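You operate a simulated robot arm through the tools that you are given. There is no shell and no other tool. Be economical: measure what you need, move in short steps, check, and stop when the job is done.

Carry out the task below with a simulated robot arm. There is one attempt and no reset: what you move stays moved.

Task
Open the clamp, sand the glue drips off and lift the board to the mat.
Fine: the block put back, the clamp shut again over the empty jig. What is to be rubbed or washed off counts as gone when no trace of it is left.

It is judged by the outcome, as a careful person would: the job done as asked, and still so three seconds after it is handed in. It fails if anything else is knocked over, pushed out of place, dropped, spilled or broken.

Robot
A 5-joint arm with a two-finger parallel gripper, fixed in place. Base frame: the origin is at the foot of the arm, x ahead of it, y to its left, z up; the work surface is at about z = 0. Readings come in mm, rad, newtons and seconds.
With the tool pointing down near the work surface it reaches from about 260 to 680 mm from the base axis. Its first joint turns from -1.152 to 1.152 rad. The tool tilts only in the upright plane through the base axis and itself; it spins freely about its own axis. Payload 2.9 kg.
The TCP is the grasp point between the finger pads, 30 mm short of the fingertips. In the tool frame z runs along the fingers and y along their closing line. The gripper opens to 110 mm. The fingers are 20 mm wide and 10 mm thick; the gripper's body (48 by 112 mm) begins 55 mm behind the TCP.
Orientation is told as [roll, pitch, yaw] about the base's x, y, z axes, in that order, counted from this pose: with the fingers straight down and closing along the base's y, the tool's x points along the base's -x, its y along +y and its z along -z.

Tools
- The arm moves only by the tool move_arm. Its arguments are lists of equal length, an entry for each row: "slide": the shift along the tool's x, y, z in mm, a list of three; "rotation": the turn, a rotation vector about the tool's x, y, z in rad, a list of three. In form: {"slide": [[dx, dy, dz], ...], "rotation": [[rx, ry, rz], ...]}. A call has 1 to 20 rows; each row is the pose to reach, as a shift and turn from the pose commanded when the call began, along the tool's axes at that moment. "grip" is the closure in counts, from 0 (fully open) to 255 (shut), set as the call begins (left out, the last holds). Rows are played at 5 a second. More than 50 mm and 0.15 rad between two rows, or a gripper value outside its range, and nothing of the call is played. A pose out of reach is approached as far as the arm can. The call stops where the force on the tool passes 90 N (or 10 N more than at its start, if that is more) or the arm is blocked; 0.2 s more then pass. The fingers move at their own pace (about 108 mm/s each) and stop on an object; they squeeze with about 28 N. The grip force told is the motor's: it shows also when the fingers shut on nothing. Time passes only in rows, and 0.2 s behind the last, so rows that repeat a pose let the fingers close. It gives the time, the measured TCP pose, the force on the tool (base axes), the opening and the grip force at its end, in the units of the frame above (readings bear some noise), with the torque about the TCP (base axes, N m) and any sound that the robot's microphone picked up.
- Cameras (640 x 400 px; columns grow to the right, rows downward): "scene" is fixed at [43.2, -453.9, 615]; the picture's right is [0.72, -0.70, 0.00], its down [-0.33, -0.34, -0.88] and it looks along [0.61, 0.63, -0.47] (base axes); focal length 299 px, centre (320, 200). "wrist" rides on the gripper at [72, 17, -103] in the tool frame; the picture's right is [-0.23, 0.97, 0.00], its down [-0.76, -0.18, -0.62] and it looks along [-0.61, -0.14, 0.78] (tool axes); focal length 222 px, centre (320, 200). There is no depth. A picture from a camera that has moved, and an enlarged one, comes with that camera's place and axes in the base frame and with its lens.
- capture(camera): a new picture of that camera. It takes no simulated time.
- close_up(camera, box): a new picture of the part [left, top, right, bottom] of that camera's present view, enlarged. It takes no simulated time.
- close_job(): hands the job in; it is judged then, once.

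Go step by step. Nothing tells you positions but the pictures and the camera data: compare them with the known pose of the tool, close in by small moves and look again before you grip or let go. The budget is 120 turns and 64 pictures, counting those below and the enlarged ones. Unless the task says otherwise, let go and move clear before handing in, and close with one line.

The tools are called by a JSON object that holds its "fn" and its "kwargs". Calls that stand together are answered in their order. move_arm: Moves the arm, as the interface text tells. Its arguments: {"type":"object","properties":{"slide":{"type":"array"},"rotation":{"type":"array"},"grip":{"type":"number"}},"required":["slide","rotation"]} The other tools are called the same way: capture (camera) takes a picture; close_up (camera, box) takes an enlarged picture of a part of a camera's view; close_job () hands the job in.

At the start:

```text
time_s: 0.0
ee_pos: [357.9, 149.7, 428.0]
tool_rot: [0.001, 0.002, 0.0]
wrist_force: [-0.2, -0.8, 0.0]
ft_torque: [0.03, 0.0, 0.0]
opening: 110.0
finger_force: 0.0
```

scene: 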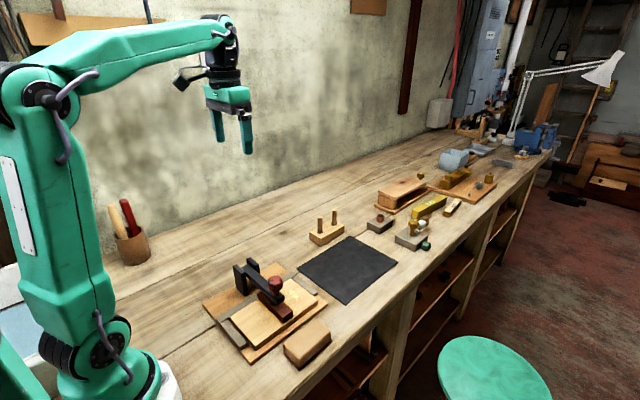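
wrist: 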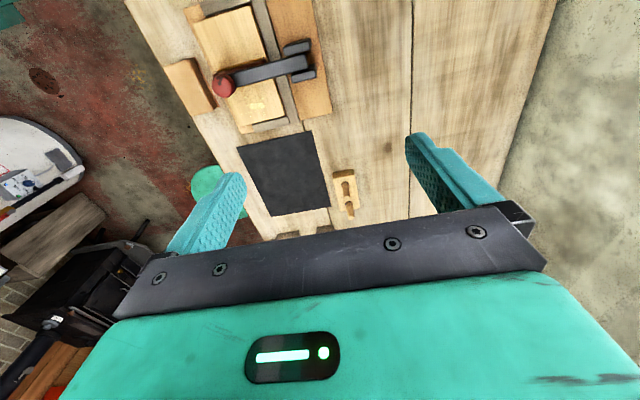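

I see a jig with a board held by a toggle clamp (red knob), a wood block beside it, a black mat and other things. I take enlarged looks first.

{"fn": "close_up", "kwargs": {"camera": "scene", "box": [190, 240, 350, 370]}}

{"fn": "close_up", "kwargs": {"camera": "scene", "box": [290, 160, 510, 300]}}

{"fn": "close_up", "kwargs": {"camera": "wrist", "box": [150, 0, 370, 230]}}

```text
3.08 times, centred on (270, 305) of scene
camera zoom: at [43.2, -453.9, 615.0], right [0.72, -0.7, 0.0], down [-0.33, -0.34, -0.88], along [0.61, 0.63, -0.47], focal length 920 px, centre (474, -123)
```

zoom: 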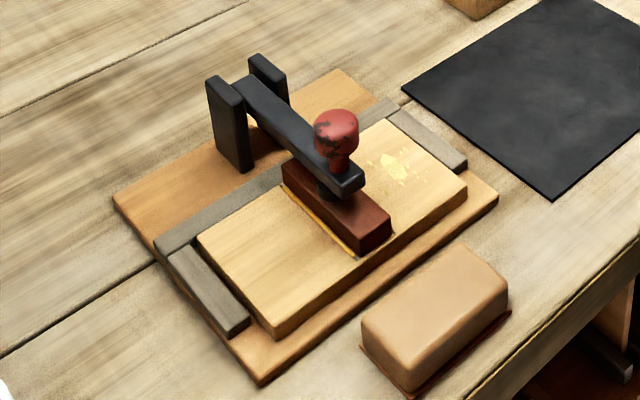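

```text
2.86 times, centred on (400, 230) of scene
camera zoom: at [43.2, -453.9, 615.0], right [0.72, -0.7, 0.0], down [-0.33, -0.34, -0.88], along [0.61, 0.63, -0.47], focal length 854 px, centre (91, 114)
```

zoom: 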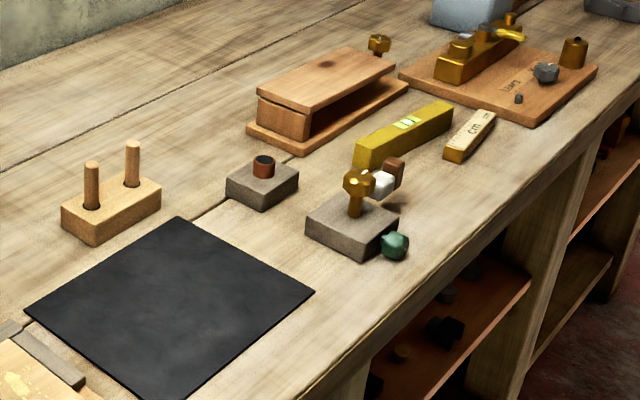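

```text
1.74 times, centred on (260, 115) of wrist
camera zoom: at [285.5, 165.9, 531.4], right [0.23, 0.97, 0.0], down [0.76, -0.18, 0.62], along [0.61, -0.14, -0.78], focal length 386 px, centre (424, 348)
```

zoom: 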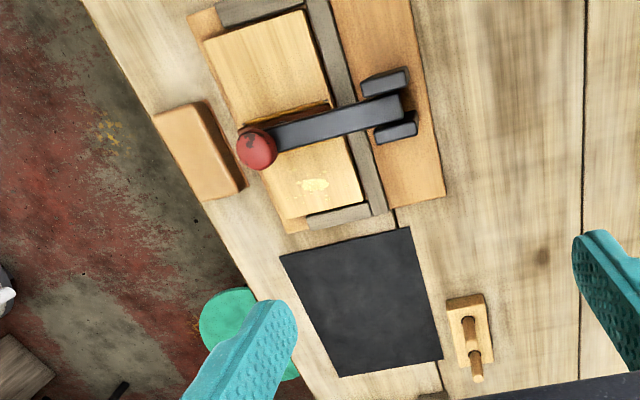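

The clamp's knob seems to be at about (330, -10, 119) and its pivot near y=100. The sanding block is at about (330, -121) and roughly 100x54x39 mm. I move above the knob, turning the fingers to close along x.

{"fn": "move_arm", "kwargs": {"slide": [[3, -15, 12], [5, -29, 23], [8, -44, 35], [10, -58, 46], [13, -73, 58], [15, -87, 70], [18, -102, 81], [20, -116, 93], [23, -131, 105], [25, -145, 116], [28, -160, 128]], "rotation": [[0, 0, -0.143], [0, 0, -0.286], [0, 0, -0.428], [0, 0, -0.571], [0, 0, -0.714], [0, 0, -0.857], [0, 0, -1.0], [0, 0, -1.142], [0, 0, -1.285], [0, 0, -1.428], [0, 0, -1.5708]]}}

{"fn": "capture", "kwargs": {"camera": "wrist"}}

{"fn": "capture", "kwargs": {"camera": "scene"}}

```text
time_s: 2.4
ee_pos: [330.1, -10.3, 301.6]
tool_rot: [-0.001, 0.0, 1.573]
wrist_force: [-0.8, 0.1, 0.3]
ft_torque: [0.01, 0.03, 0.01]
opening: 110.2
finger_force: 0.0
```

```text
58 pictures are left
camera wrist: at [313.4, -83.9, 403.5], right [-0.97, 0.23, 0.0], down [0.18, 0.76, 0.62], along [0.14, 0.61, -0.78], focal length 222 px, centre (320, 200)
```

wrist: 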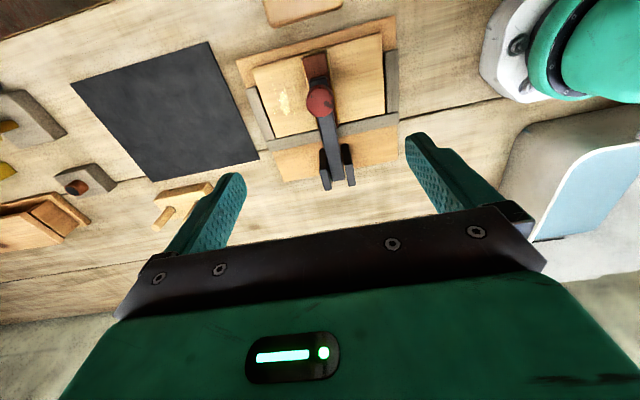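

```text
57 pictures are left
```

scene: 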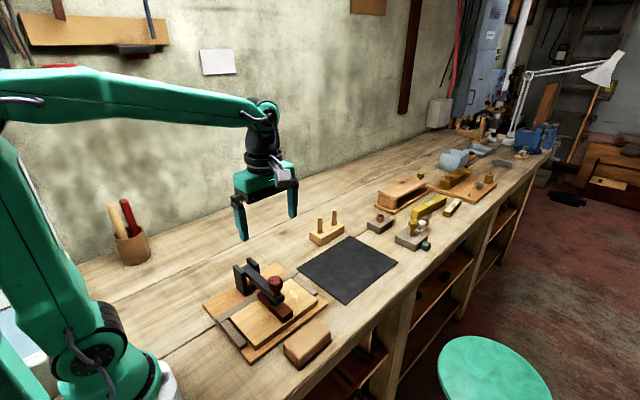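

The knob checks out from the wrist camera too, at about (329, -12, 119). I enlarge the jig.

{"fn": "close_up", "kwargs": {"camera": "wrist", "box": [220, 0, 420, 200]}}

```text
2.00 times, centred on (320, 100) of wrist
camera zoom: at [313.4, -83.9, 403.5], right [-0.97, 0.23, 0.0], down [0.18, 0.76, 0.62], along [0.14, 0.61, -0.78], focal length 444 px, centre (320, 400)
```

zoom: 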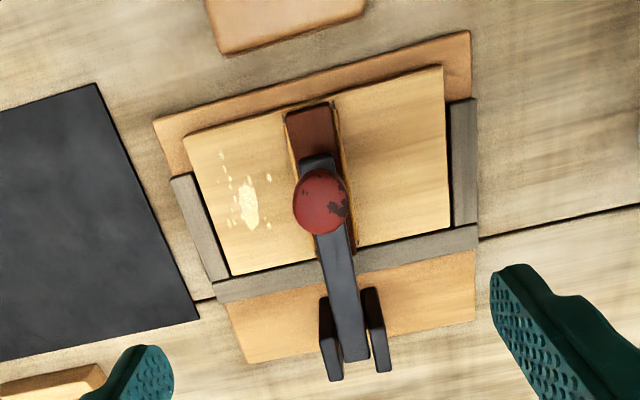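

I descend around the knob with the fingers open.

{"fn": "move_arm", "kwargs": {"slide": [[1, 1, 45], [2, 1, 90], [2, 1, 135], [2, 1, 168], [2, 1, 168]], "rotation": [[0, 0, 0], [0, 0, 0], [0, 0, 0], [0, 0, 0], [0, 0, 0]]}}

{"fn": "capture", "kwargs": {"camera": "wrist"}}

{"fn": "close_up", "kwargs": {"camera": "scene", "box": [190, 200, 350, 370]}}

```text
time_s: 3.6
ee_pos: [329.6, -12.8, 132.0]
tool_rot: [-0.001, -0.001, 1.572]
wrist_force: [-0.3, 0.2, -1.6]
ft_torque: [-0.04, -0.03, -0.01]
opening: 110.1
finger_force: 0.2
```

```text
55 pictures are left
camera wrist: at [311.7, -85.4, 234.8], right [-0.97, 0.23, 0.0], down [0.18, 0.76, 0.62], along [0.14, 0.61, -0.78], focal length 222 px, centre (320, 200)
```

wrist: 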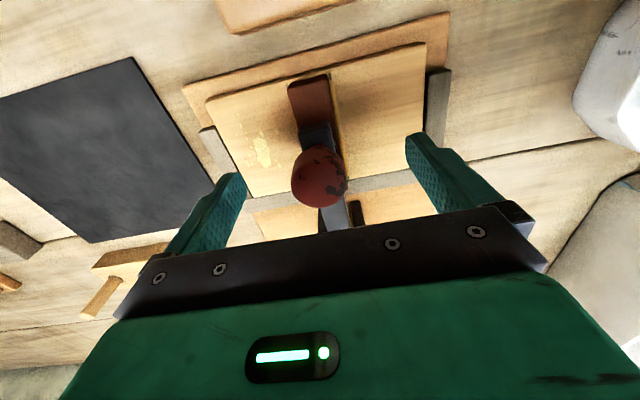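

```text
2.35 times, centred on (270, 285) of scene
camera zoom: at [43.2, -453.9, 615.0], right [0.72, -0.7, 0.0], down [-0.33, -0.34, -0.88], along [0.61, 0.63, -0.47], focal length 703 px, centre (438, 0)
```

zoom: 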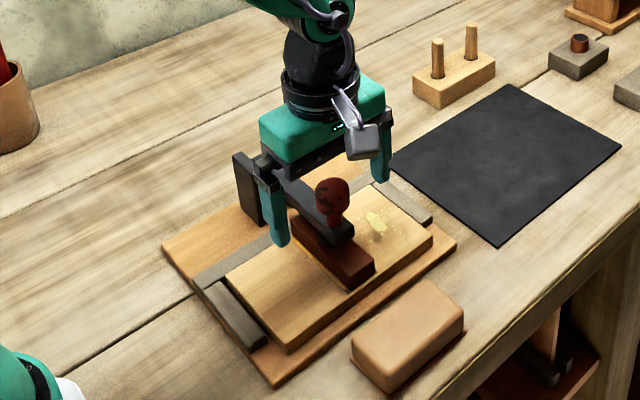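

The knob is between the fingers, so I close on it.

{"fn": "move_arm", "kwargs": {"slide": [[0, 0, 0], [0, 0, 0], [0, 0, 0], [0, 0, 0]], "rotation": [[0, 0, 0], [0, 0, 0], [0, 0, 0], [0, 0, 0]], "grip": 255}}

{"fn": "close_up", "kwargs": {"camera": "scene", "box": [190, 200, 350, 370]}}

```text
time_s: 4.6
ee_pos: [329.6, -12.6, 133.4]
tool_rot: [-0.004, 0.002, 1.572]
wrist_force: [13.0, 2.0, -6.9]
ft_torque: [-0.3, -0.32, 0.01]
opening: 33.3
finger_force: 45.2
```

```text
2.35 times, centred on (270, 285) of scene
camera zoom: at [43.2, -453.9, 615.0], right [0.72, -0.7, 0.0], down [-0.33, -0.34, -0.88], along [0.61, 0.63, -0.47], focal length 703 px, centre (438, 0)
```

zoom: 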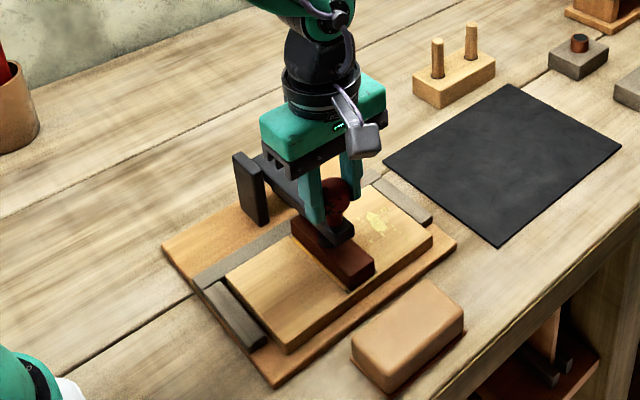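

The knob is held (33 mm). I swing it up the first part of the arc about the pivot at y≈130, z≈76, and read the forces.

{"fn": "move_arm", "kwargs": {"slide": [[-4, -1, -12], [-9.6, -1, -24], [-16, -1, -35], [-23.3, -1, -46], [-23.3, -1, -46]], "rotation": [[0, 0, 0], [0, 0, 0], [0, 0, 0], [0, 0, 0], [0, 0, 0]]}}

{"fn": "close_up", "kwargs": {"camera": "scene", "box": [190, 200, 350, 370]}}

```text
time_s: 5.8
ee_pos: [329.7, 11.8, 179.4]
tool_rot: [0.0, 0.0, 1.571]
wrist_force: [10.1, -9.0, -5.1]
ft_torque: [-1.35, -0.17, -0.07]
opening: 32.9
finger_force: 44.9
```

```text
2.35 times, centred on (270, 285) of scene
camera zoom: at [43.2, -453.9, 615.0], right [0.72, -0.7, 0.0], down [-0.33, -0.34, -0.88], along [0.61, 0.63, -0.47], focal length 703 px, centre (438, 0)
```

zoom: 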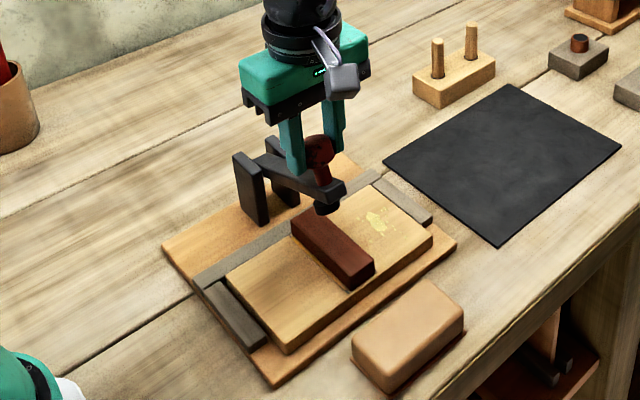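

The brown bar stays on the board as its own piece; only the arm swings. I continue the arc to about 70°.

{"fn": "move_arm", "kwargs": {"slide": [[-8, 0, -10], [-17, 0, -19], [-27, 0, -27.5], [-37.6, 0, -35], [-49, 0, -42], [-60, 0, -47.4], [-72, 0, -52], [-85, 0, -55.5], [-98, 0, -58], [-110.5, 0, -59], [-110.5, 0, -59]], "rotation": [[0, 0, 0], [0, 0, 0], [0, 0, 0], [0, 0, 0], [0, 0, 0], [0, 0, 0], [0, 0, 0], [0, 0, 0], [0, 0, 0], [0, 0, 0], [0, 0, 0]]}}

{"fn": "close_up", "kwargs": {"camera": "scene", "box": [190, 170, 350, 340]}}

```text
time_s: 8.2
ee_pos: [331.0, 120.4, 237.1]
tool_rot: [0.001, 0.0, 1.572]
wrist_force: [7.2, -6.3, -1.1]
ft_torque: [-0.99, -0.13, 0.0]
opening: 32.5
finger_force: 45.1
```

```text
2.35 times, centred on (270, 255) of scene
camera zoom: at [43.2, -453.9, 615.0], right [0.72, -0.7, 0.0], down [-0.33, -0.34, -0.88], along [0.61, 0.63, -0.47], focal length 703 px, centre (438, 71)
```

zoom: 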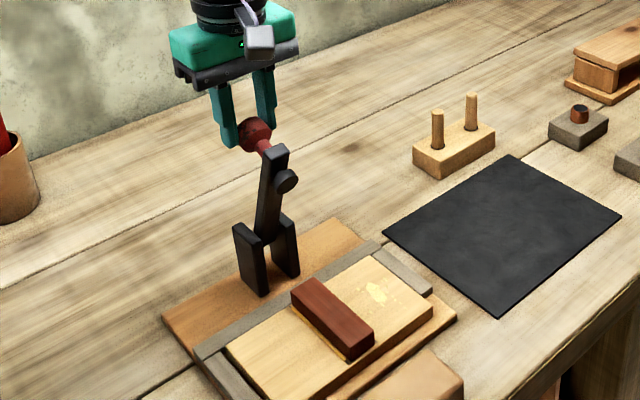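

The arc goes smoothly; I go on past upright.

{"fn": "move_arm", "kwargs": {"slide": [[-13, 0, 0], [-26, 0, 1], [-39, 0, 3], [-51, 0, 6], [-63, 0, 10.5], [-75, 0, 15.7], [-75, 0, 15.7]], "rotation": [[0, 0, 0], [0, 0, 0], [0, 0, 0], [0, 0, 0], [0, 0, 0], [0, 0, 0], [0, 0, 0]]}}

{"fn": "close_up", "kwargs": {"camera": "scene", "box": [190, 170, 350, 340]}}

```text
time_s: 9.8
ee_pos: [329.7, 196.7, 222.0]
tool_rot: [0.0, -0.002, 1.57]
wrist_force: [-0.4, -0.4, -0.4]
ft_torque: [0.02, 0.0, 0.0]
opening: 0.1
finger_force: 38.0
```

```text
2.35 times, centred on (270, 255) of scene
camera zoom: at [43.2, -453.9, 615.0], right [0.72, -0.7, 0.0], down [-0.33, -0.34, -0.88], along [0.61, 0.63, -0.47], focal length 703 px, centre (438, 71)
```

zoom: 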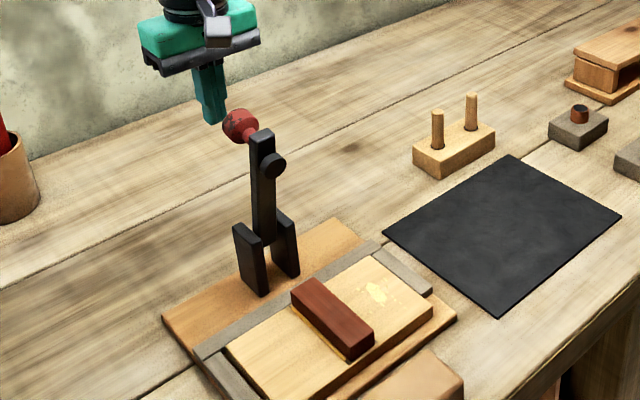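

The clamp arm has reached its stop about upright and slipped out of the fingers; it stands open. I rise clear, open, and go above the sanding block with fingers closing along y.

{"fn": "move_arm", "kwargs": {"slide": [[0, 0, -40], [0, 0, -80], [29, 0, -80], [58, 0, -80], [87, 0, -80], [116, 0, -80], [145, 0, -80], [174, 0, -80], [203, 0, -80], [232, 0, -80], [261, 0, -80], [290, 0, -80], [318, 0, -80], [318, 0, -40], [318, 0, 0]], "rotation": [[0, 0, 0], [0, 0, 0], [0, 0, 0.143], [0, 0, 0.286], [0, 0, 0.428], [0, 0, 0.571], [0, 0, 0.714], [0, 0, 0.857], [0, 0, 1.0], [0, 0, 1.142], [0, 0, 1.285], [0, 0, 1.428], [0, 0, 1.5708], [0, 0, 1.5708], [0, 0, 1.5708]], "grip": 0}}

{"fn": "capture", "kwargs": {"camera": "wrist"}}

{"fn": "close_up", "kwargs": {"camera": "scene", "box": [190, 200, 350, 370]}}

```text
time_s: 13.0
ee_pos: [330.1, -122.0, 220.8]
tool_rot: [0.0, -0.001, -0.001]
wrist_force: [-0.7, 0.1, -0.9]
ft_torque: [-0.02, 0.02, -0.01]
opening: 110.0
finger_force: 0.0
```

```text
49 pictures are left
camera wrist: at [257.2, -105.1, 324.3], right [0.23, 0.97, 0.0], down [0.76, -0.18, 0.62], along [0.61, -0.14, -0.78], focal length 222 px, centre (320, 200)
```

wrist: 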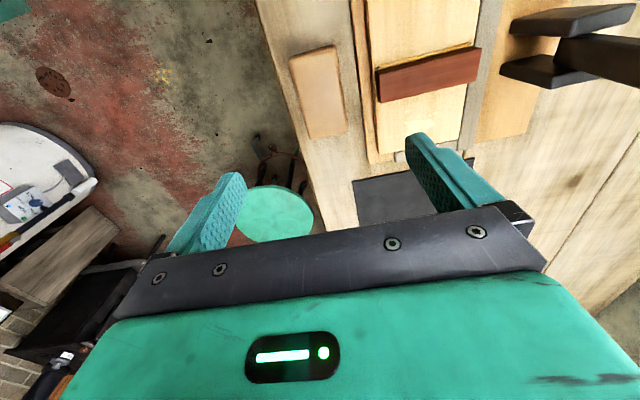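

```text
2.35 times, centred on (270, 285) of scene
camera zoom: at [43.1, -453.9, 615.0], right [0.72, -0.7, 0.0], down [-0.33, -0.34, -0.88], along [0.61, 0.63, -0.47], focal length 703 px, centre (438, 0)
```

zoom: 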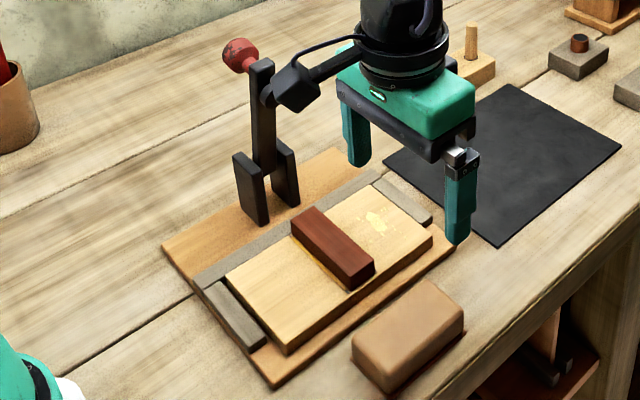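

The block centre measures about (328, -119), with its top near z=39. I close the fingers partly to 80 mm so they clear the jig plate, and descend beside the block.

{"fn": "move_arm", "kwargs": {"slide": [[2, 2.5, 40], [2, 2.5, 80], [2, 2.5, 115], [2, 2.5, 140], [2, 2.5, 140]], "rotation": [[0, 0, 0], [0, 0, 0], [0, 0, 0], [0, 0, 0], [0, 0, 0]], "grip": 68}}

{"fn": "capture", "kwargs": {"camera": "wrist"}}

{"fn": "close_up", "kwargs": {"camera": "scene", "box": [220, 240, 350, 370]}}

```text
time_s: 14.2
ee_pos: [328.6, -118.8, 82.0]
tool_rot: [-0.001, 0.0, 0.0]
wrist_force: [-0.8, 0.2, 0.7]
ft_torque: [-0.01, 0.02, 0.0]
opening: 80.5
finger_force: 0.2
```

```text
47 pictures are left
camera wrist: at [255.7, -102.5, 184.6], right [0.23, 0.97, 0.0], down [0.76, -0.18, 0.62], along [0.61, -0.14, -0.78], focal length 222 px, centre (320, 200)
```

wrist: 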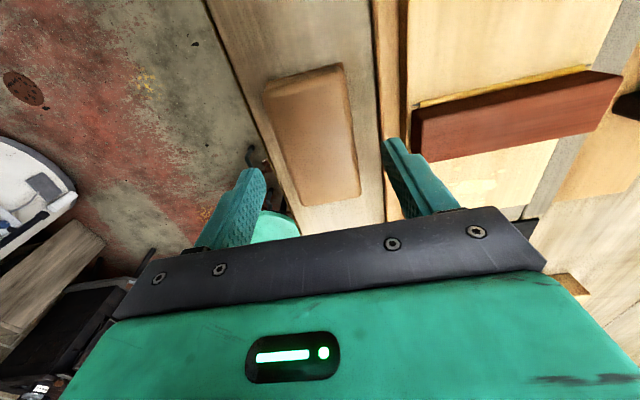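

```text
3.08 times, centred on (285, 305) of scene
camera zoom: at [43.2, -453.9, 615.0], right [0.72, -0.7, 0.0], down [-0.33, -0.34, -0.88], along [0.61, 0.63, -0.47], focal length 920 px, centre (428, -123)
```

zoom: 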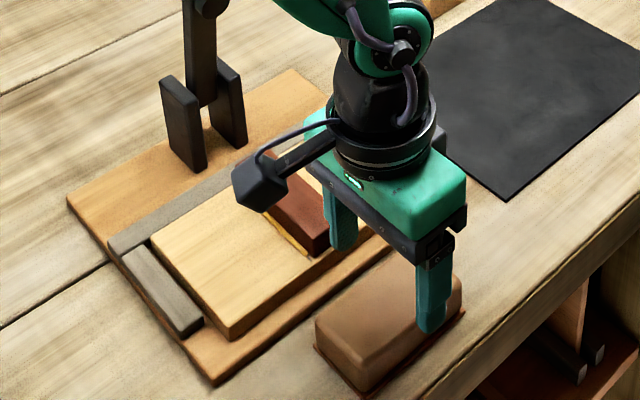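

Centred. I descend to z≈44 and grip the block.

{"fn": "move_arm", "kwargs": {"slide": [[0, 0, 20], [0, 0, 38], [0, 0, 38]], "rotation": [[0, 0, 0], [0, 0, 0], [0, 0, 0]]}}

{"fn": "move_arm", "kwargs": {"slide": [[0, 0, 0], [0, 0, 0], [0, 0, 0], [0, 0, 0]], "rotation": [[0, 0, 0], [0, 0, 0], [0, 0, 0], [0, 0, 0]], "grip": 255}}

{"fn": "close_up", "kwargs": {"camera": "scene", "box": [220, 240, 350, 370]}}

```text
time_s: 15.0
ee_pos: [328.1, -119.3, 42.9]
tool_rot: [0.0, -0.001, 0.001]
wrist_force: [-0.1, 0.0, -0.9]
ft_torque: [-0.02, 0.02, -0.04]
opening: 80.4
finger_force: 0.0
```

```text
time_s: 16.0
ee_pos: [328.0, -119.8, 43.4]
tool_rot: [-0.001, 0.0, 0.0]
wrist_force: [-0.4, -0.4, 1.0]
ft_torque: [0.01, 0.01, 0.0]
opening: 57.4
finger_force: 28.0
```

```text
3.08 times, centred on (285, 305) of scene
camera zoom: at [43.2, -453.9, 615.0], right [0.72, -0.7, 0.0], down [-0.33, -0.34, -0.88], along [0.61, 0.63, -0.47], focal length 920 px, centre (428, -123)
```

zoom: 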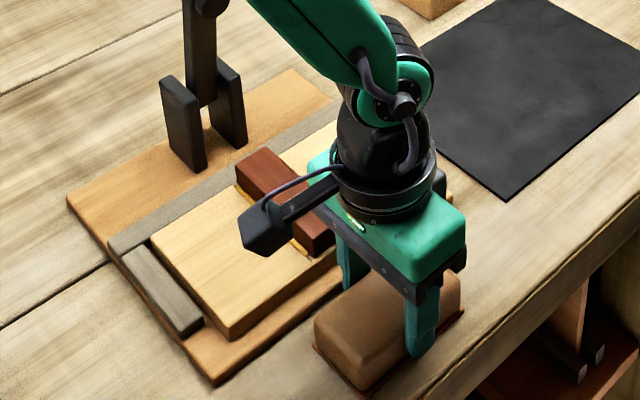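

The block is held (57 mm). I lift it, turn its length along y, and bring it over the drips right of the brown bar.

{"fn": "move_arm", "kwargs": {"slide": [[0, 0, -15], [0, 0, -50], [0, 0, -90], [-5.5, 10, -90], [-11, 20, -90], [-17, 30, -90], [-22, 40, -90], [-28, 50, -90], [-34, 60, -90], [-39, 70, -90], [-45, 80, -90], [-51, 90, -90], [-56, 100, -90], [-62, 111, -90], [-62, 111, -90]], "rotation": [[0, 0, 0], [0, 0, 0], [0, 0, 0], [0, 0, -0.143], [0, 0, -0.286], [0, 0, -0.428], [0, 0, -0.571], [0, 0, -0.714], [0, 0, -0.857], [0, 0, -1.0], [0, 0, -1.142], [0, 0, -1.285], [0, 0, -1.428], [0, 0, -1.5708], [0, 0, -1.5708]]}}

{"fn": "capture", "kwargs": {"camera": "wrist"}}

{"fn": "close_up", "kwargs": {"camera": "scene", "box": [190, 200, 350, 360]}}

```text
time_s: 19.2
ee_pos: [390.5, -7.3, 134.5]
tool_rot: [0.001, -0.001, 1.573]
wrist_force: [-0.8, -0.2, -1.2]
ft_torque: [0.01, 0.0, 0.0]
opening: 57.4
finger_force: 27.6
```

```text
44 pictures are left
camera wrist: at [373.7, -80.8, 236.9], right [-0.97, 0.23, 0.0], down [0.18, 0.76, 0.62], along [0.14, 0.61, -0.78], focal length 222 px, centre (320, 200)
```

wrist: 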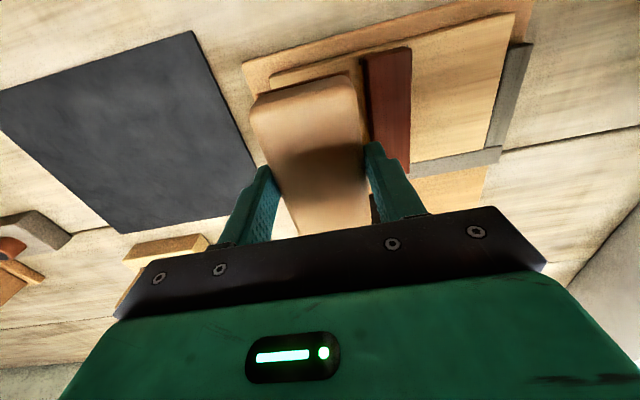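

```text
2.50 times, centred on (270, 280) of scene
camera zoom: at [43.2, -453.9, 615.0], right [0.72, -0.7, 0.0], down [-0.33, -0.34, -0.88], along [0.61, 0.63, -0.47], focal length 747 px, centre (445, 0)
```

zoom: 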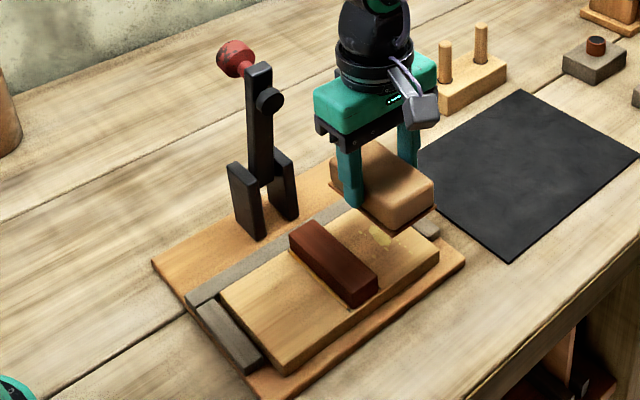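

Block bottom is 43 mm under the TCP. I descend to just above the board and feel for contact.

{"fn": "move_arm", "kwargs": {"slide": [[0, 0, 25], [0, 0, 45], [0, 0, 55], [0, 0, 58], [0, 0, 60]], "rotation": [[0, 0, 0], [0, 0, 0], [0, 0, 0], [0, 0, 0], [0, 0, 0]]}}

{"fn": "close_up", "kwargs": {"camera": "scene", "box": [220, 230, 350, 360]}}

```text
time_s: 20.4
ee_pos: [389.4, -8.6, 74.0]
tool_rot: [-0.001, 0.0, 1.572]
wrist_force: [0.1, -0.5, -1.4]
ft_torque: [-0.01, 0.03, 0.01]
opening: 57.3
finger_force: 28.2
```

```text
3.08 times, centred on (285, 295) of scene
camera zoom: at [43.2, -453.9, 615.0], right [0.72, -0.7, 0.0], down [-0.33, -0.34, -0.88], along [0.61, 0.63, -0.47], focal length 920 px, centre (428, -92)
```

zoom: 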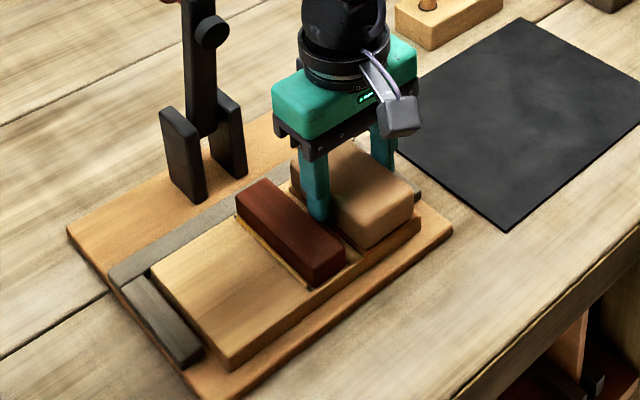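

Very near contact. I press on in small steps.

{"fn": "move_arm", "kwargs": {"slide": [[0, 0, 1], [0, 0, 2], [0, 0, 3], [0, 0, 3]], "rotation": [[0, 0, 0], [0, 0, 0], [0, 0, 0], [0, 0, 0]]}}

```text
time_s: 21.4
ee_pos: [390.0, -7.9, 71.9]
tool_rot: [-0.003, 0.0, 1.57]
wrist_force: [-9.6, 2.4, 28.4]
ft_torque: [0.04, 0.32, 0.05]
opening: 57.7
finger_force: 28.3
```

Contact at 28 N, so the board top is at about z=28.5. I rub with pressed strokes towards the back fence only, lifting on the way back so that the loose board isn't dragged out, then rise to look.

{"fn": "move_arm", "kwargs": {"slide": [[10, 0, -6], [10, 0, -0.5], [5, -3, -0.5], [0, -6, -0.5], [-5, -3, -0.5], [-10, 0, -0.5], [-10, 0, -6], [10, -8, -6], [10, -8, -0.5], [5, -5, -0.5], [0, -2, -0.5], [-5, -5, -0.5], [-10, -8, -0.5], [-10, -8, -6], [10, 2, -6], [10, 2, -0.5], [4, 2, -0.5], [-3, 2, -0.5], [-10, 2, -0.5], [-10, 2, -45]], "rotation": [[0, 0, 0], [0, 0, 0], [0, 0, 0], [0, 0, 0], [0, 0, 0], [0, 0, 0], [0, 0, 0], [0, 0, 0], [0, 0, 0], [0, 0, 0], [0, 0, 0], [0, 0, 0], [0, 0, 0], [0, 0, 0], [0, 0, 0], [0, 0, 0], [0, 0, 0], [0, 0, 0], [0, 0, 0], [0, 0, 0]]}}

{"fn": "move_arm", "kwargs": {"slide": [[-20, 0, -40], [-50, 0, -50]], "rotation": [[0, 0, 0], [0, 0, 0]]}}

{"fn": "close_up", "kwargs": {"camera": "scene", "box": [220, 230, 350, 360]}}

```text
time_s: 25.6
ee_pos: [387.3, 1.9, 116.9]
tool_rot: [0.002, -0.001, 1.572]
wrist_force: [0.4, -0.7, -0.1]
ft_torque: [-0.03, -0.01, -0.02]
opening: 57.4
finger_force: 28.8
```

```text
time_s: 26.2
ee_pos: [389.3, 52.4, 165.8]
tool_rot: [0.0, -0.002, 1.571]
wrist_force: [0.5, -0.2, -2.8]
ft_torque: [0.04, 0.0, 0.0]
opening: 57.4
finger_force: 28.0
```

```text
3.08 times, centred on (285, 295) of scene
camera zoom: at [43.1, -453.9, 615.0], right [0.72, -0.7, 0.0], down [-0.33, -0.34, -0.88], along [0.61, 0.63, -0.47], focal length 920 px, centre (428, -92)
```

zoom: 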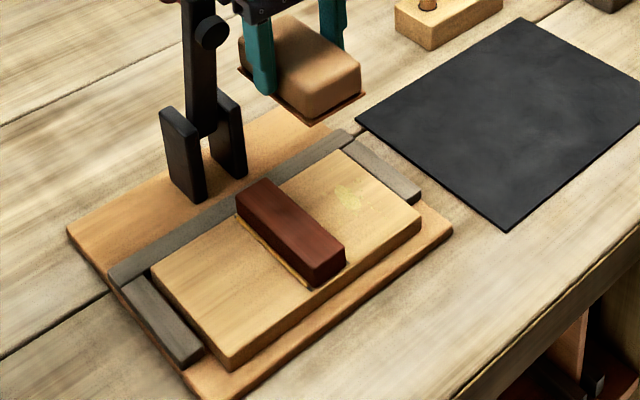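

The drips have faded but a pale trace remains at about (393, 5). I rub more.

{"fn": "move_arm", "kwargs": {"slide": [[40, -6, 45], [70, -6, 88], [70, -6, 95], [64, -6, 95], [57, -6, 95], [50, -6, 95], [50, -6, 89], [70, -10, 89], [70, -10, 95], [64, -10, 95], [57, -10, 95], [50, -10, 95], [50, -10, 89], [70, -2, 89], [70, -2, 95], [64, -2, 95], [57, -2, 95], [50, -2, 95], [50, -2, 89]], "rotation": [[0, 0, 0], [0, 0, 0], [0, 0, 0], [0, 0, 0], [0, 0, 0], [0, 0, 0], [0, 0, 0], [0, 0, 0], [0, 0, 0], [0, 0, 0], [0, 0, 0], [0, 0, 0], [0, 0, 0], [0, 0, 0], [0, 0, 0], [0, 0, 0], [0, 0, 0], [0, 0, 0], [0, 0, 0]]}}

{"fn": "move_arm", "kwargs": {"slide": [[20, 0, 0], [20, -4, 6], [14, -4, 6], [7, -4, 6], [0, -4, 6], [0, -4, 0], [20, -8, 0], [20, -8, 6], [14, -8, 6], [7, -8, 6], [0, -8, 6], [0, -8, 0], [20, 0, 0], [20, 0, 6], [14, 0, 6], [7, 0, 6], [0, 0, 6], [0, 0, -40], [-30, 0, -80], [-50, 0, -90]], "rotation": [[0, 0, 0], [0, 0, 0], [0, 0, 0], [0, 0, 0], [0, 0, 0], [0, 0, 0], [0, 0, 0], [0, 0, 0], [0, 0, 0], [0, 0, 0], [0, 0, 0], [0, 0, 0], [0, 0, 0], [0, 0, 0], [0, 0, 0], [0, 0, 0], [0, 0, 0], [0, 0, 0], [0, 0, 0], [0, 0, 0]]}}

{"fn": "close_up", "kwargs": {"camera": "scene", "box": [240, 240, 330, 330]}}

```text
refused: row 1 steps farther than a row can; nothing moved
```

```text
time_s: 30.4
ee_pos: [389.3, 101.6, 255.4]
tool_rot: [0.0, 0.001, 1.57]
wrist_force: [-0.3, -0.4, -0.7]
ft_torque: [0.03, -0.02, -0.04]
opening: 57.2
finger_force: 28.3
```

```text
4.44 times, centred on (285, 285) of scene
camera zoom: at [43.2, -453.9, 615.0], right [0.72, -0.7, 0.0], down [-0.33, -0.34, -0.88], along [0.61, 0.63, -0.47], focal length 1328 px, centre (476, -178)
```

zoom: 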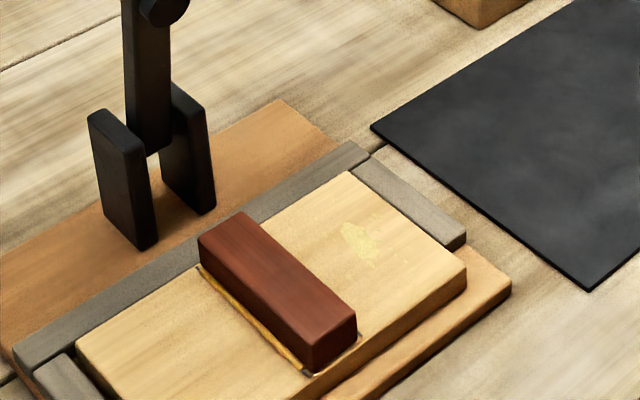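

One batch was refused for a too-long step and the other just moved in air; nothing was touched. I go back down and repeat the rubbing with shorter approach steps.

{"fn": "move_arm", "kwargs": {"slide": [[30, -2, 30], [60, -4, 65], [85, -6, 105], [105, -6, 145], [120, -6, 179], [120, -6, 185], [114, -6, 185], [107, -6, 185], [100, -6, 185], [100, -6, 179], [120, -10, 179], [120, -10, 185], [114, -10, 185], [107, -10, 185], [100, -10, 185], [100, -10, 179], [120, -2, 179]], "rotation": [[0, 0, 0], [0, 0, 0], [0, 0, 0], [0, 0, 0], [0, 0, 0], [0, 0, 0], [0, 0, 0], [0, 0, 0], [0, 0, 0], [0, 0, 0], [0, 0, 0], [0, 0, 0], [0, 0, 0], [0, 0, 0], [0, 0, 0], [0, 0, 0], [0, 0, 0]]}}

```text
time_s: 34.0
ee_pos: [389.7, -17.9, 77.7]
tool_rot: [0.0, 0.001, 1.57]
wrist_force: [-0.2, 0.2, -1.7]
ft_torque: [0.03, -0.02, 0.0]
opening: 57.5
finger_force: 27.9
```

{"fn": "move_arm", "kwargs": {"slide": [[0, 0, 6], [-7, 0, 6], [-14, 0, 6], [-20, 0, 6], [-20, 0, 0], [0, -6, 0], [0, -6, 6], [-7, -6, 6], [-14, -6, 6], [-20, -6, 6], [-20, -6, 0], [0, -3, 0], [0, -3, 6.5], [-7, -3, 6.5], [-14, -3, 6.5], [-20, -3, 6.5]], "rotation": [[0, 0, 0], [0, 0, 0], [0, 0, 0], [0, 0, 0], [0, 0, 0], [0, 0, 0], [0, 0, 0], [0, 0, 0], [0, 0, 0], [0, 0, 0], [0, 0, 0], [0, 0, 0], [0, 0, 0], [0, 0, 0], [0, 0, 0], [0, 0, 0]]}}

{"fn": "move_arm", "kwargs": {"slide": [[0, 0, -40], [-30, 0, -80], [-50, 0, -100]], "rotation": [[0, 0, 0], [0, 0, 0], [0, 0, 0]]}}

{"fn": "close_up", "kwargs": {"camera": "scene", "box": [240, 240, 330, 330]}}

```text
time_s: 37.4
ee_pos: [394.6, 1.8, 71.5]
tool_rot: [0.0, 0.0, 1.571]
wrist_force: [1.1, -7.3, 15.6]
ft_torque: [-0.22, 0.15, 0.11]
opening: 57.2
finger_force: 27.6
```

```text
time_s: 38.2
ee_pos: [393.6, 51.4, 171.0]
tool_rot: [0.003, 0.0, 1.571]
wrist_force: [-0.4, -0.2, -0.8]
ft_torque: [-0.05, 0.01, 0.01]
opening: 57.4
finger_force: 28.5
```

```text
4.44 times, centred on (285, 285) of scene
camera zoom: at [43.2, -453.9, 615.0], right [0.72, -0.7, 0.0], down [-0.33, -0.34, -0.88], along [0.61, 0.63, -0.47], focal length 1328 px, centre (476, -178)
```

zoom: 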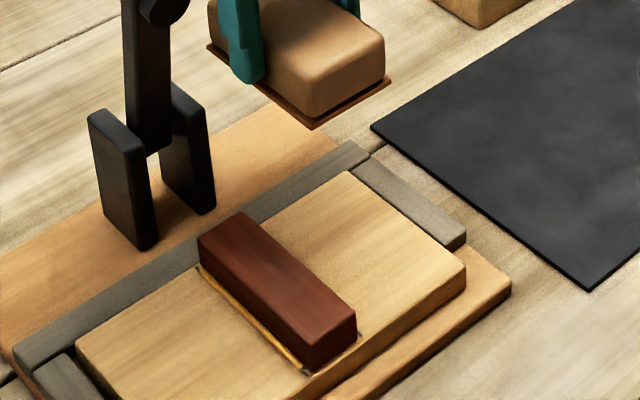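

No trace visible from here. I carry the block back above its place, turned back, and check the board with the wrist camera.

{"fn": "move_arm", "kwargs": {"slide": [[15.5, 6, 0], [31, 12, 0], [46.5, 18, 0], [62, 24, 0], [78, 30, 0], [93, 36, 0], [109, 42, 0], [124, 48, 0], [140, 54, 0], [155, 60, 0], [171, 66, 0], [171, 66, 40], [171, 66, 40]], "rotation": [[0, 0, 0.143], [0, 0, 0.286], [0, 0, 0.428], [0, 0, 0.571], [0, 0, 0.714], [0, 0, 0.857], [0, 0, 1.0], [0, 0, 1.142], [0, 0, 1.285], [0, 0, 1.428], [0, 0, 1.5708], [0, 0, 1.5708], [0, 0, 1.5708]]}}

{"fn": "close_up", "kwargs": {"camera": "wrist", "box": [340, 0, 560, 200]}}

{"fn": "capture", "kwargs": {"camera": "scene"}}

```text
time_s: 41.0
ee_pos: [325.5, -119.1, 129.1]
tool_rot: [0.001, 0.001, -0.001]
wrist_force: [-1.2, -0.7, -1.6]
ft_torque: [-0.02, -0.01, -0.02]
opening: 57.3
finger_force: 27.8
```

```text
2.00 times, centred on (450, 100) of wrist
camera zoom: at [253.5, -103.2, 232.2], right [0.23, 0.97, 0.0], down [0.76, -0.18, 0.62], along [0.61, -0.14, -0.78], focal length 444 px, centre (60, 400)
```

zoom: 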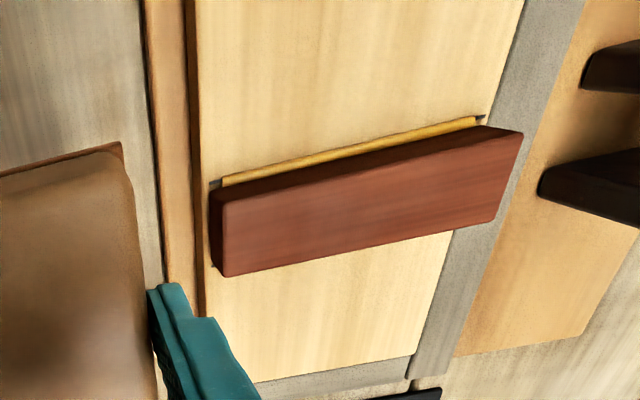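

```text
37 pictures are left
```

scene: 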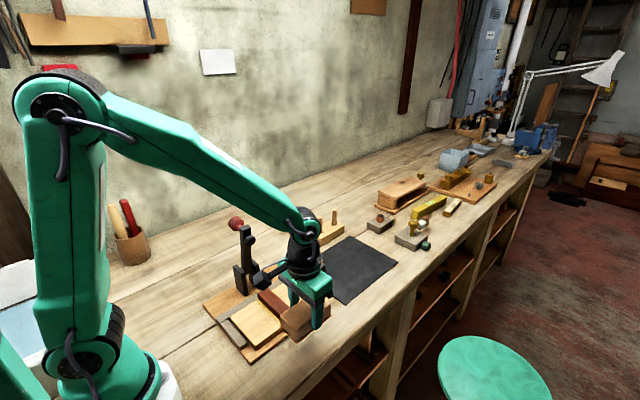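

{"fn": "close_up", "kwargs": {"camera": "wrist", "box": [420, 110, 520, 200]}}

{"fn": "close_up", "kwargs": {"camera": "scene", "box": [260, 250, 330, 310]}}

```text
4.44 times, centred on (470, 155) of wrist
camera zoom: at [253.5, -103.2, 232.2], right [0.23, 0.97, 0.0], down [0.76, -0.18, 0.62], along [0.61, -0.14, -0.78], focal length 987 px, centre (-347, 400)
```

zoom: 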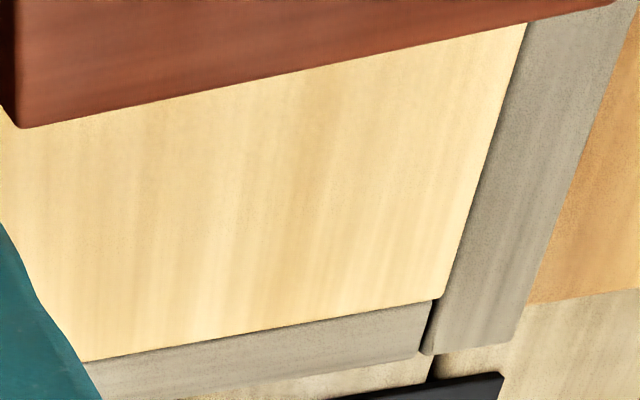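

```text
6.67 times, centred on (295, 280) of scene
camera zoom: at [43.2, -453.9, 615.0], right [0.72, -0.7, 0.0], down [-0.33, -0.34, -0.88], along [0.61, 0.63, -0.47], focal length 1992 px, centre (487, -333)
```

zoom: 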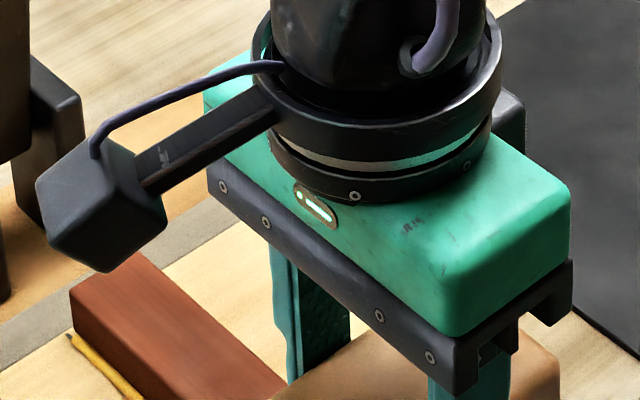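

The drips are gone. The yellow strip along the bar needs a closer look before I lift the board.

{"fn": "close_up", "kwargs": {"camera": "wrist", "box": [430, 45, 600, 110]}}

{"fn": "close_up", "kwargs": {"camera": "scene", "box": [225, 275, 290, 350]}}

```text
3.76 times, centred on (515, 78) of wrist
camera zoom: at [253.5, -103.2, 232.2], right [0.23, 0.97, 0.0], down [0.76, -0.18, 0.62], along [0.61, -0.14, -0.78], focal length 836 px, centre (-414, 661)
```

zoom: 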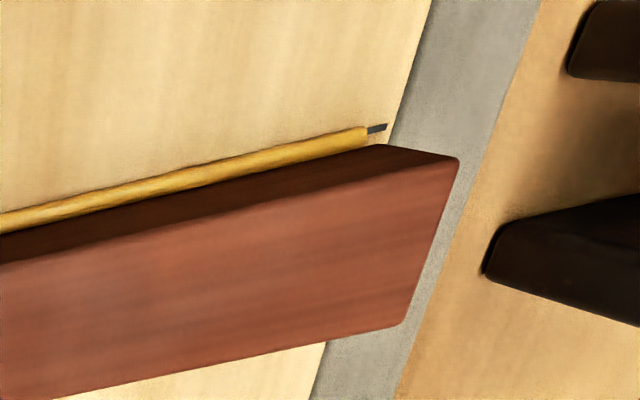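

```text
5.33 times, centred on (258, 312) of scene
camera zoom: at [43.2, -453.9, 615.0], right [0.72, -0.7, 0.0], down [-0.33, -0.34, -0.88], along [0.61, 0.63, -0.47], focal length 1594 px, centre (653, -400)
```

zoom: 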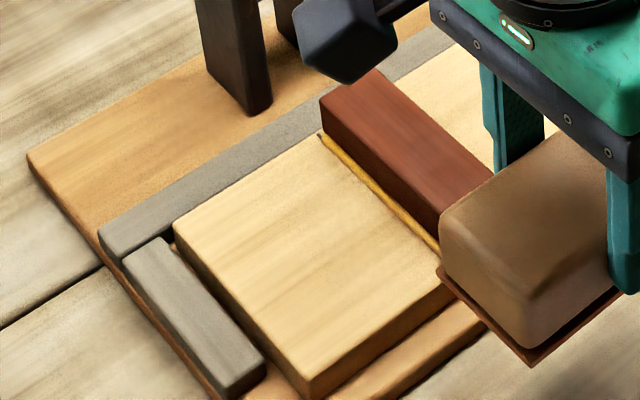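

The strip runs the same along both feet of the bar, so it looks like the glue line of the joint, and I leave it. I set the block back at its place (328, -119.5).

{"fn": "move_arm", "kwargs": {"slide": [[-2, -0.5, 35], [-2, -0.5, 65], [-2, -0.5, 78], [-2, -0.5, 83], [-2, -0.5, 85.5], [-2, -0.5, 85.5]], "rotation": [[0, 0, 0], [0, 0, 0], [0, 0, 0], [0, 0, 0], [0, 0, 0], [0, 0, 0]]}}

```text
time_s: 42.4
ee_pos: [329.5, -119.7, 44.8]
tool_rot: [0.0, -0.001, -0.001]
wrist_force: [-0.6, 0.1, -1.2]
ft_torque: [-0.02, 0.02, 0.0]
opening: 57.3
finger_force: 27.8
```

{"fn": "move_arm", "kwargs": {"slide": [[0, 0, 1], [0, 0, 2], [0, 0, 2]], "rotation": [[0, 0, 0], [0, 0, 0], [0, 0, 0]]}}

```text
time_s: 43.2
ee_pos: [328.7, -119.2, 43.6]
tool_rot: [0.0, 0.0, 0.0]
wrist_force: [0.4, -0.2, -1.6]
ft_torque: [-0.03, 0.03, 0.01]
opening: 57.1
finger_force: 28.2
```

{"fn": "move_arm", "kwargs": {"slide": [[0, 0, 1], [0, 0, 1.5], [0, 0, 1.5]], "rotation": [[0, 0, 0], [0, 0, 0], [0, 0, 0]]}}

```text
time_s: 44.0
ee_pos: [329.4, -118.6, 42.8]
tool_rot: [0.002, 0.0, 0.0]
wrist_force: [-2.5, 0.0, 4.6]
ft_torque: [-0.06, 0.01, -0.05]
opening: 57.4
finger_force: 27.9
```

Contact with the bench. I release to 80 mm opening (not more, to clear the jig) and rise.

{"fn": "move_arm", "kwargs": {"slide": [[0, 0, 0], [0, 0, 0], [0, 0, 0], [0, 0, -20], [0, 0, -60], [0, 0, -105], [0, 0, -150]], "rotation": [[0, 0, 0], [0, 0, 0], [0, 0, 0], [0, 0, 0], [0, 0, 0], [0, 0, 0], [0, 0, 0]], "grip": 68}}

{"fn": "close_up", "kwargs": {"camera": "scene", "box": [190, 220, 350, 370]}}

```text
time_s: 45.6
ee_pos: [328.4, -120.9, 190.3]
tool_rot: [-0.001, 0.002, -0.001]
wrist_force: [0.4, -0.2, 0.0]
ft_torque: [0.03, -0.04, 0.01]
opening: 80.6
finger_force: 0.1
```

```text
2.67 times, centred on (270, 295) of scene
camera zoom: at [43.2, -453.9, 615.0], right [0.72, -0.7, 0.0], down [-0.33, -0.34, -0.88], along [0.61, 0.63, -0.47], focal length 797 px, centre (453, -53)
```

zoom: 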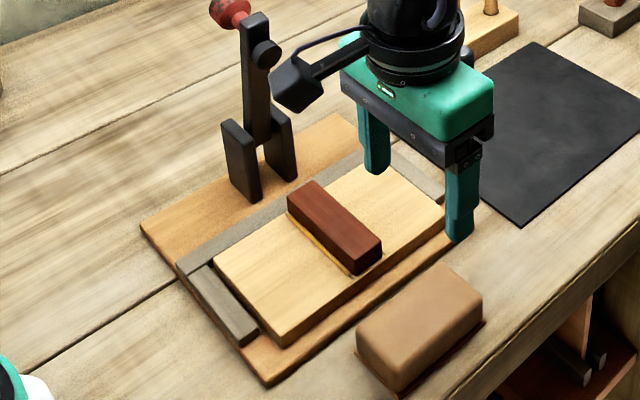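

The block is back. The brown bar (about 33 mm wide, top z≈50) makes a handle to lift the board; I turn and go above its middle.

{"fn": "move_arm", "kwargs": {"slide": [[0, 11, 0], [0, 22, 0], [0, 33, 0], [0, 44, 5], [0, 55, 10], [1, 66, 15], [1, 77, 20], [1, 88, 25], [1, 99, 30], [1, 109, 35], [1, 120, 40], [1, 120, 40]], "rotation": [[0, 0, -0.143], [0, 0, -0.286], [0, 0, -0.428], [0, 0, -0.571], [0, 0, -0.714], [0, 0, -0.857], [0, 0, -1.0], [0, 0, -1.142], [0, 0, -1.285], [0, 0, -1.428], [0, 0, -1.5708], [0, 0, -1.5708]]}}

{"fn": "capture", "kwargs": {"camera": "wrist"}}

{"fn": "close_up", "kwargs": {"camera": "wrist", "box": [240, 20, 400, 180]}}

```text
time_s: 48.2
ee_pos: [328.1, 1.2, 151.8]
tool_rot: [-0.001, 0.0, 1.573]
wrist_force: [-0.4, -0.3, 1.2]
ft_torque: [-0.01, -0.02, 0.06]
opening: 80.4
finger_force: 0.0
```

```text
31 pictures are left
camera wrist: at [311.1, -72.6, 253.9], right [-0.97, 0.23, 0.0], down [0.18, 0.76, 0.62], along [0.14, 0.61, -0.78], focal length 222 px, centre (320, 200)
```

wrist: 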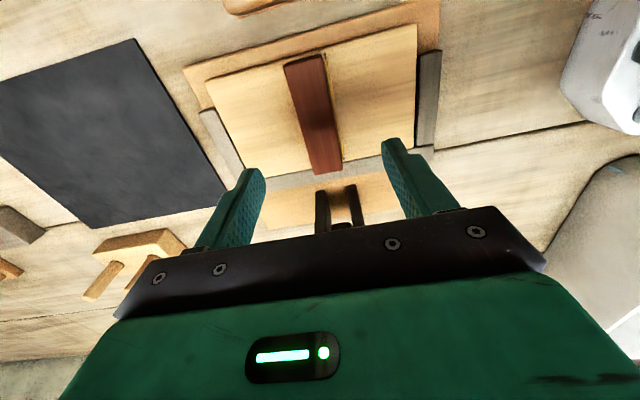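

```text
2.50 times, centred on (320, 100) of wrist
camera zoom: at [311.1, -72.6, 253.9], right [-0.97, 0.23, 0.0], down [0.18, 0.76, 0.62], along [0.14, 0.61, -0.78], focal length 555 px, centre (320, 450)
```

zoom: 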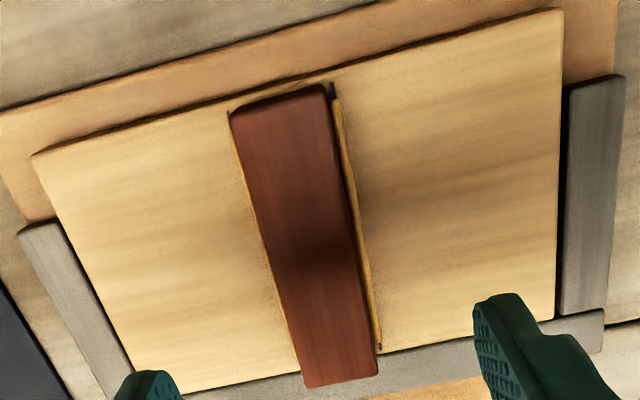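

The bar's centre is at (329, -0.5) with glue beads on both feet. I descend to z≈66, so the fingertips stay above the beads, and grip.

{"fn": "move_arm", "kwargs": {"slide": [[1.5, -1, 40], [1.5, -1, 70], [1.5, -1, 85], [1.5, -1, 85]], "rotation": [[0, 0, 0], [0, 0, 0], [0, 0, 0], [0, 0, 0]]}}

{"fn": "close_up", "kwargs": {"camera": "scene", "box": [220, 230, 350, 360]}}

```text
time_s: 49.2
ee_pos: [328.0, -1.6, 65.6]
tool_rot: [-0.002, 0.0, 1.571]
wrist_force: [-0.4, -0.2, -0.4]
ft_torque: [0.02, 0.01, 0.02]
opening: 80.7
finger_force: 0.1
```

```text
3.08 times, centred on (285, 295) of scene
camera zoom: at [43.2, -453.9, 615.0], right [0.72, -0.7, 0.0], down [-0.33, -0.34, -0.88], along [0.61, 0.63, -0.47], focal length 920 px, centre (428, -92)
```

zoom: 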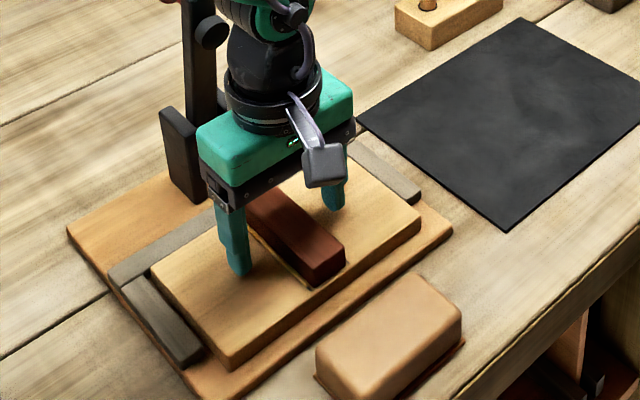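

{"fn": "move_arm", "kwargs": {"slide": [[0, 0, 0], [0, 0, 0], [0, 0, 0], [0, 0, 0]], "rotation": [[0, 0, 0], [0, 0, 0], [0, 0, 0], [0, 0, 0]], "grip": 255}}

{"fn": "move_arm", "kwargs": {"slide": [[0, 0, -3], [0, 0, -6], [0, 0, -10], [0, 0, -15], [0, 0, -15]], "rotation": [[0, 0, 0], [0, 0, 0], [0, 0, 0], [0, 0, 0], [0, 0, 0]]}}

{"fn": "close_up", "kwargs": {"camera": "scene", "box": [220, 230, 350, 360]}}

```text
time_s: 50.2
ee_pos: [329.6, -1.7, 66.1]
tool_rot: [-0.001, 0.0, 1.571]
wrist_force: [1.3, 0.6, -0.5]
ft_torque: [-0.02, -0.03, 0.01]
opening: 30.6
finger_force: 28.1
```

```text
time_s: 51.4
ee_pos: [328.5, -0.8, 82.3]
tool_rot: [-0.001, 0.001, 1.571]
wrist_force: [0.0, -0.1, -2.4]
ft_torque: [-0.02, 0.0, 0.01]
opening: 30.9
finger_force: 28.2
```

```text
3.08 times, centred on (285, 295) of scene
camera zoom: at [43.2, -453.9, 615.0], right [0.72, -0.7, 0.0], down [-0.33, -0.34, -0.88], along [0.61, 0.63, -0.47], focal length 920 px, centre (428, -92)
```

zoom: 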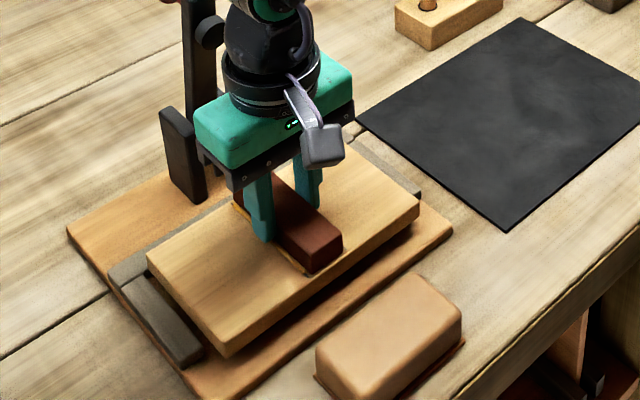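

The board comes up level with its bar. The mat spans about x 480–730, y ±97, centre (605, 0). I lift higher and carry it over.

{"fn": "move_arm", "kwargs": {"slide": [[0, 0, -25], [0, 0, -50], [0, -25, -55], [0, -50, -55], [0, -80, -55], [0, -110, -55], [0, -140, -55], [0, -170, -55], [0, -200, -55], [0, -230, -55], [0, -255, -55], [0, -276, -55], [0, -276, -30], [0, -276, -30]], "rotation": [[0, 0, 0], [0, 0, 0], [0, 0, 0], [0, 0, 0], [0, 0, 0], [0, 0, 0], [0, 0, 0], [0, 0, 0], [0, 0, 0], [0, 0, 0], [0, 0, 0], [0, 0, 0], [0, 0, 0], [0, 0, 0]]}}

{"fn": "capture", "kwargs": {"camera": "scene"}}

{"fn": "capture", "kwargs": {"camera": "wrist"}}

```text
time_s: 54.4
ee_pos: [603.9, -2.7, 111.0]
tool_rot: [0.0, 0.0, 1.571]
wrist_force: [-0.5, 0.9, -2.2]
ft_torque: [0.02, 0.01, -0.05]
opening: 30.7
finger_force: 27.7
```

```text
27 pictures are left
```

scene: 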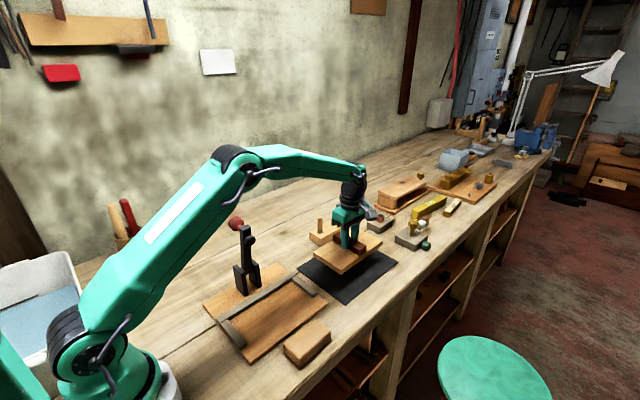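

```text
26 pictures are left
camera wrist: at [587.2, -74.5, 214.0], right [-0.97, 0.23, 0.0], down [0.18, 0.76, 0.62], along [0.14, 0.61, -0.78], focal length 222 px, centre (320, 200)
```

wrist: 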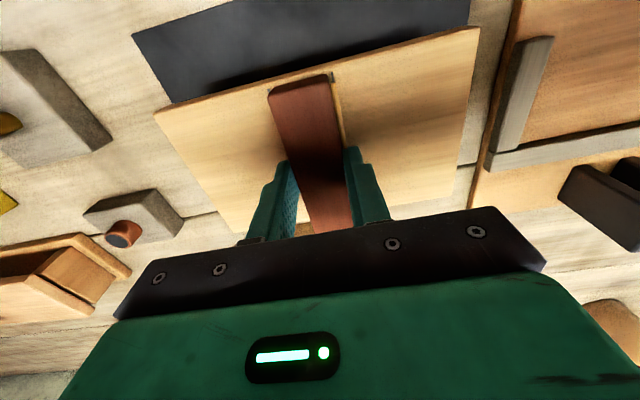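

Well centred over the mat. I lower it slowly.

{"fn": "move_arm", "kwargs": {"slide": [[0, 0, 20], [0, 0, 38], [0, 0, 46], [0, 0, 49], [0, 0, 51], [0, 0, 51]], "rotation": [[0, 0, 0], [0, 0, 0], [0, 0, 0], [0, 0, 0], [0, 0, 0], [0, 0, 0]]}}

```text
time_s: 55.8
ee_pos: [605.2, -0.5, 59.9]
tool_rot: [-0.001, 0.0, 1.571]
wrist_force: [1.0, -0.3, -2.1]
ft_torque: [-0.01, 0.06, 0.01]
opening: 30.7
finger_force: 28.6
```

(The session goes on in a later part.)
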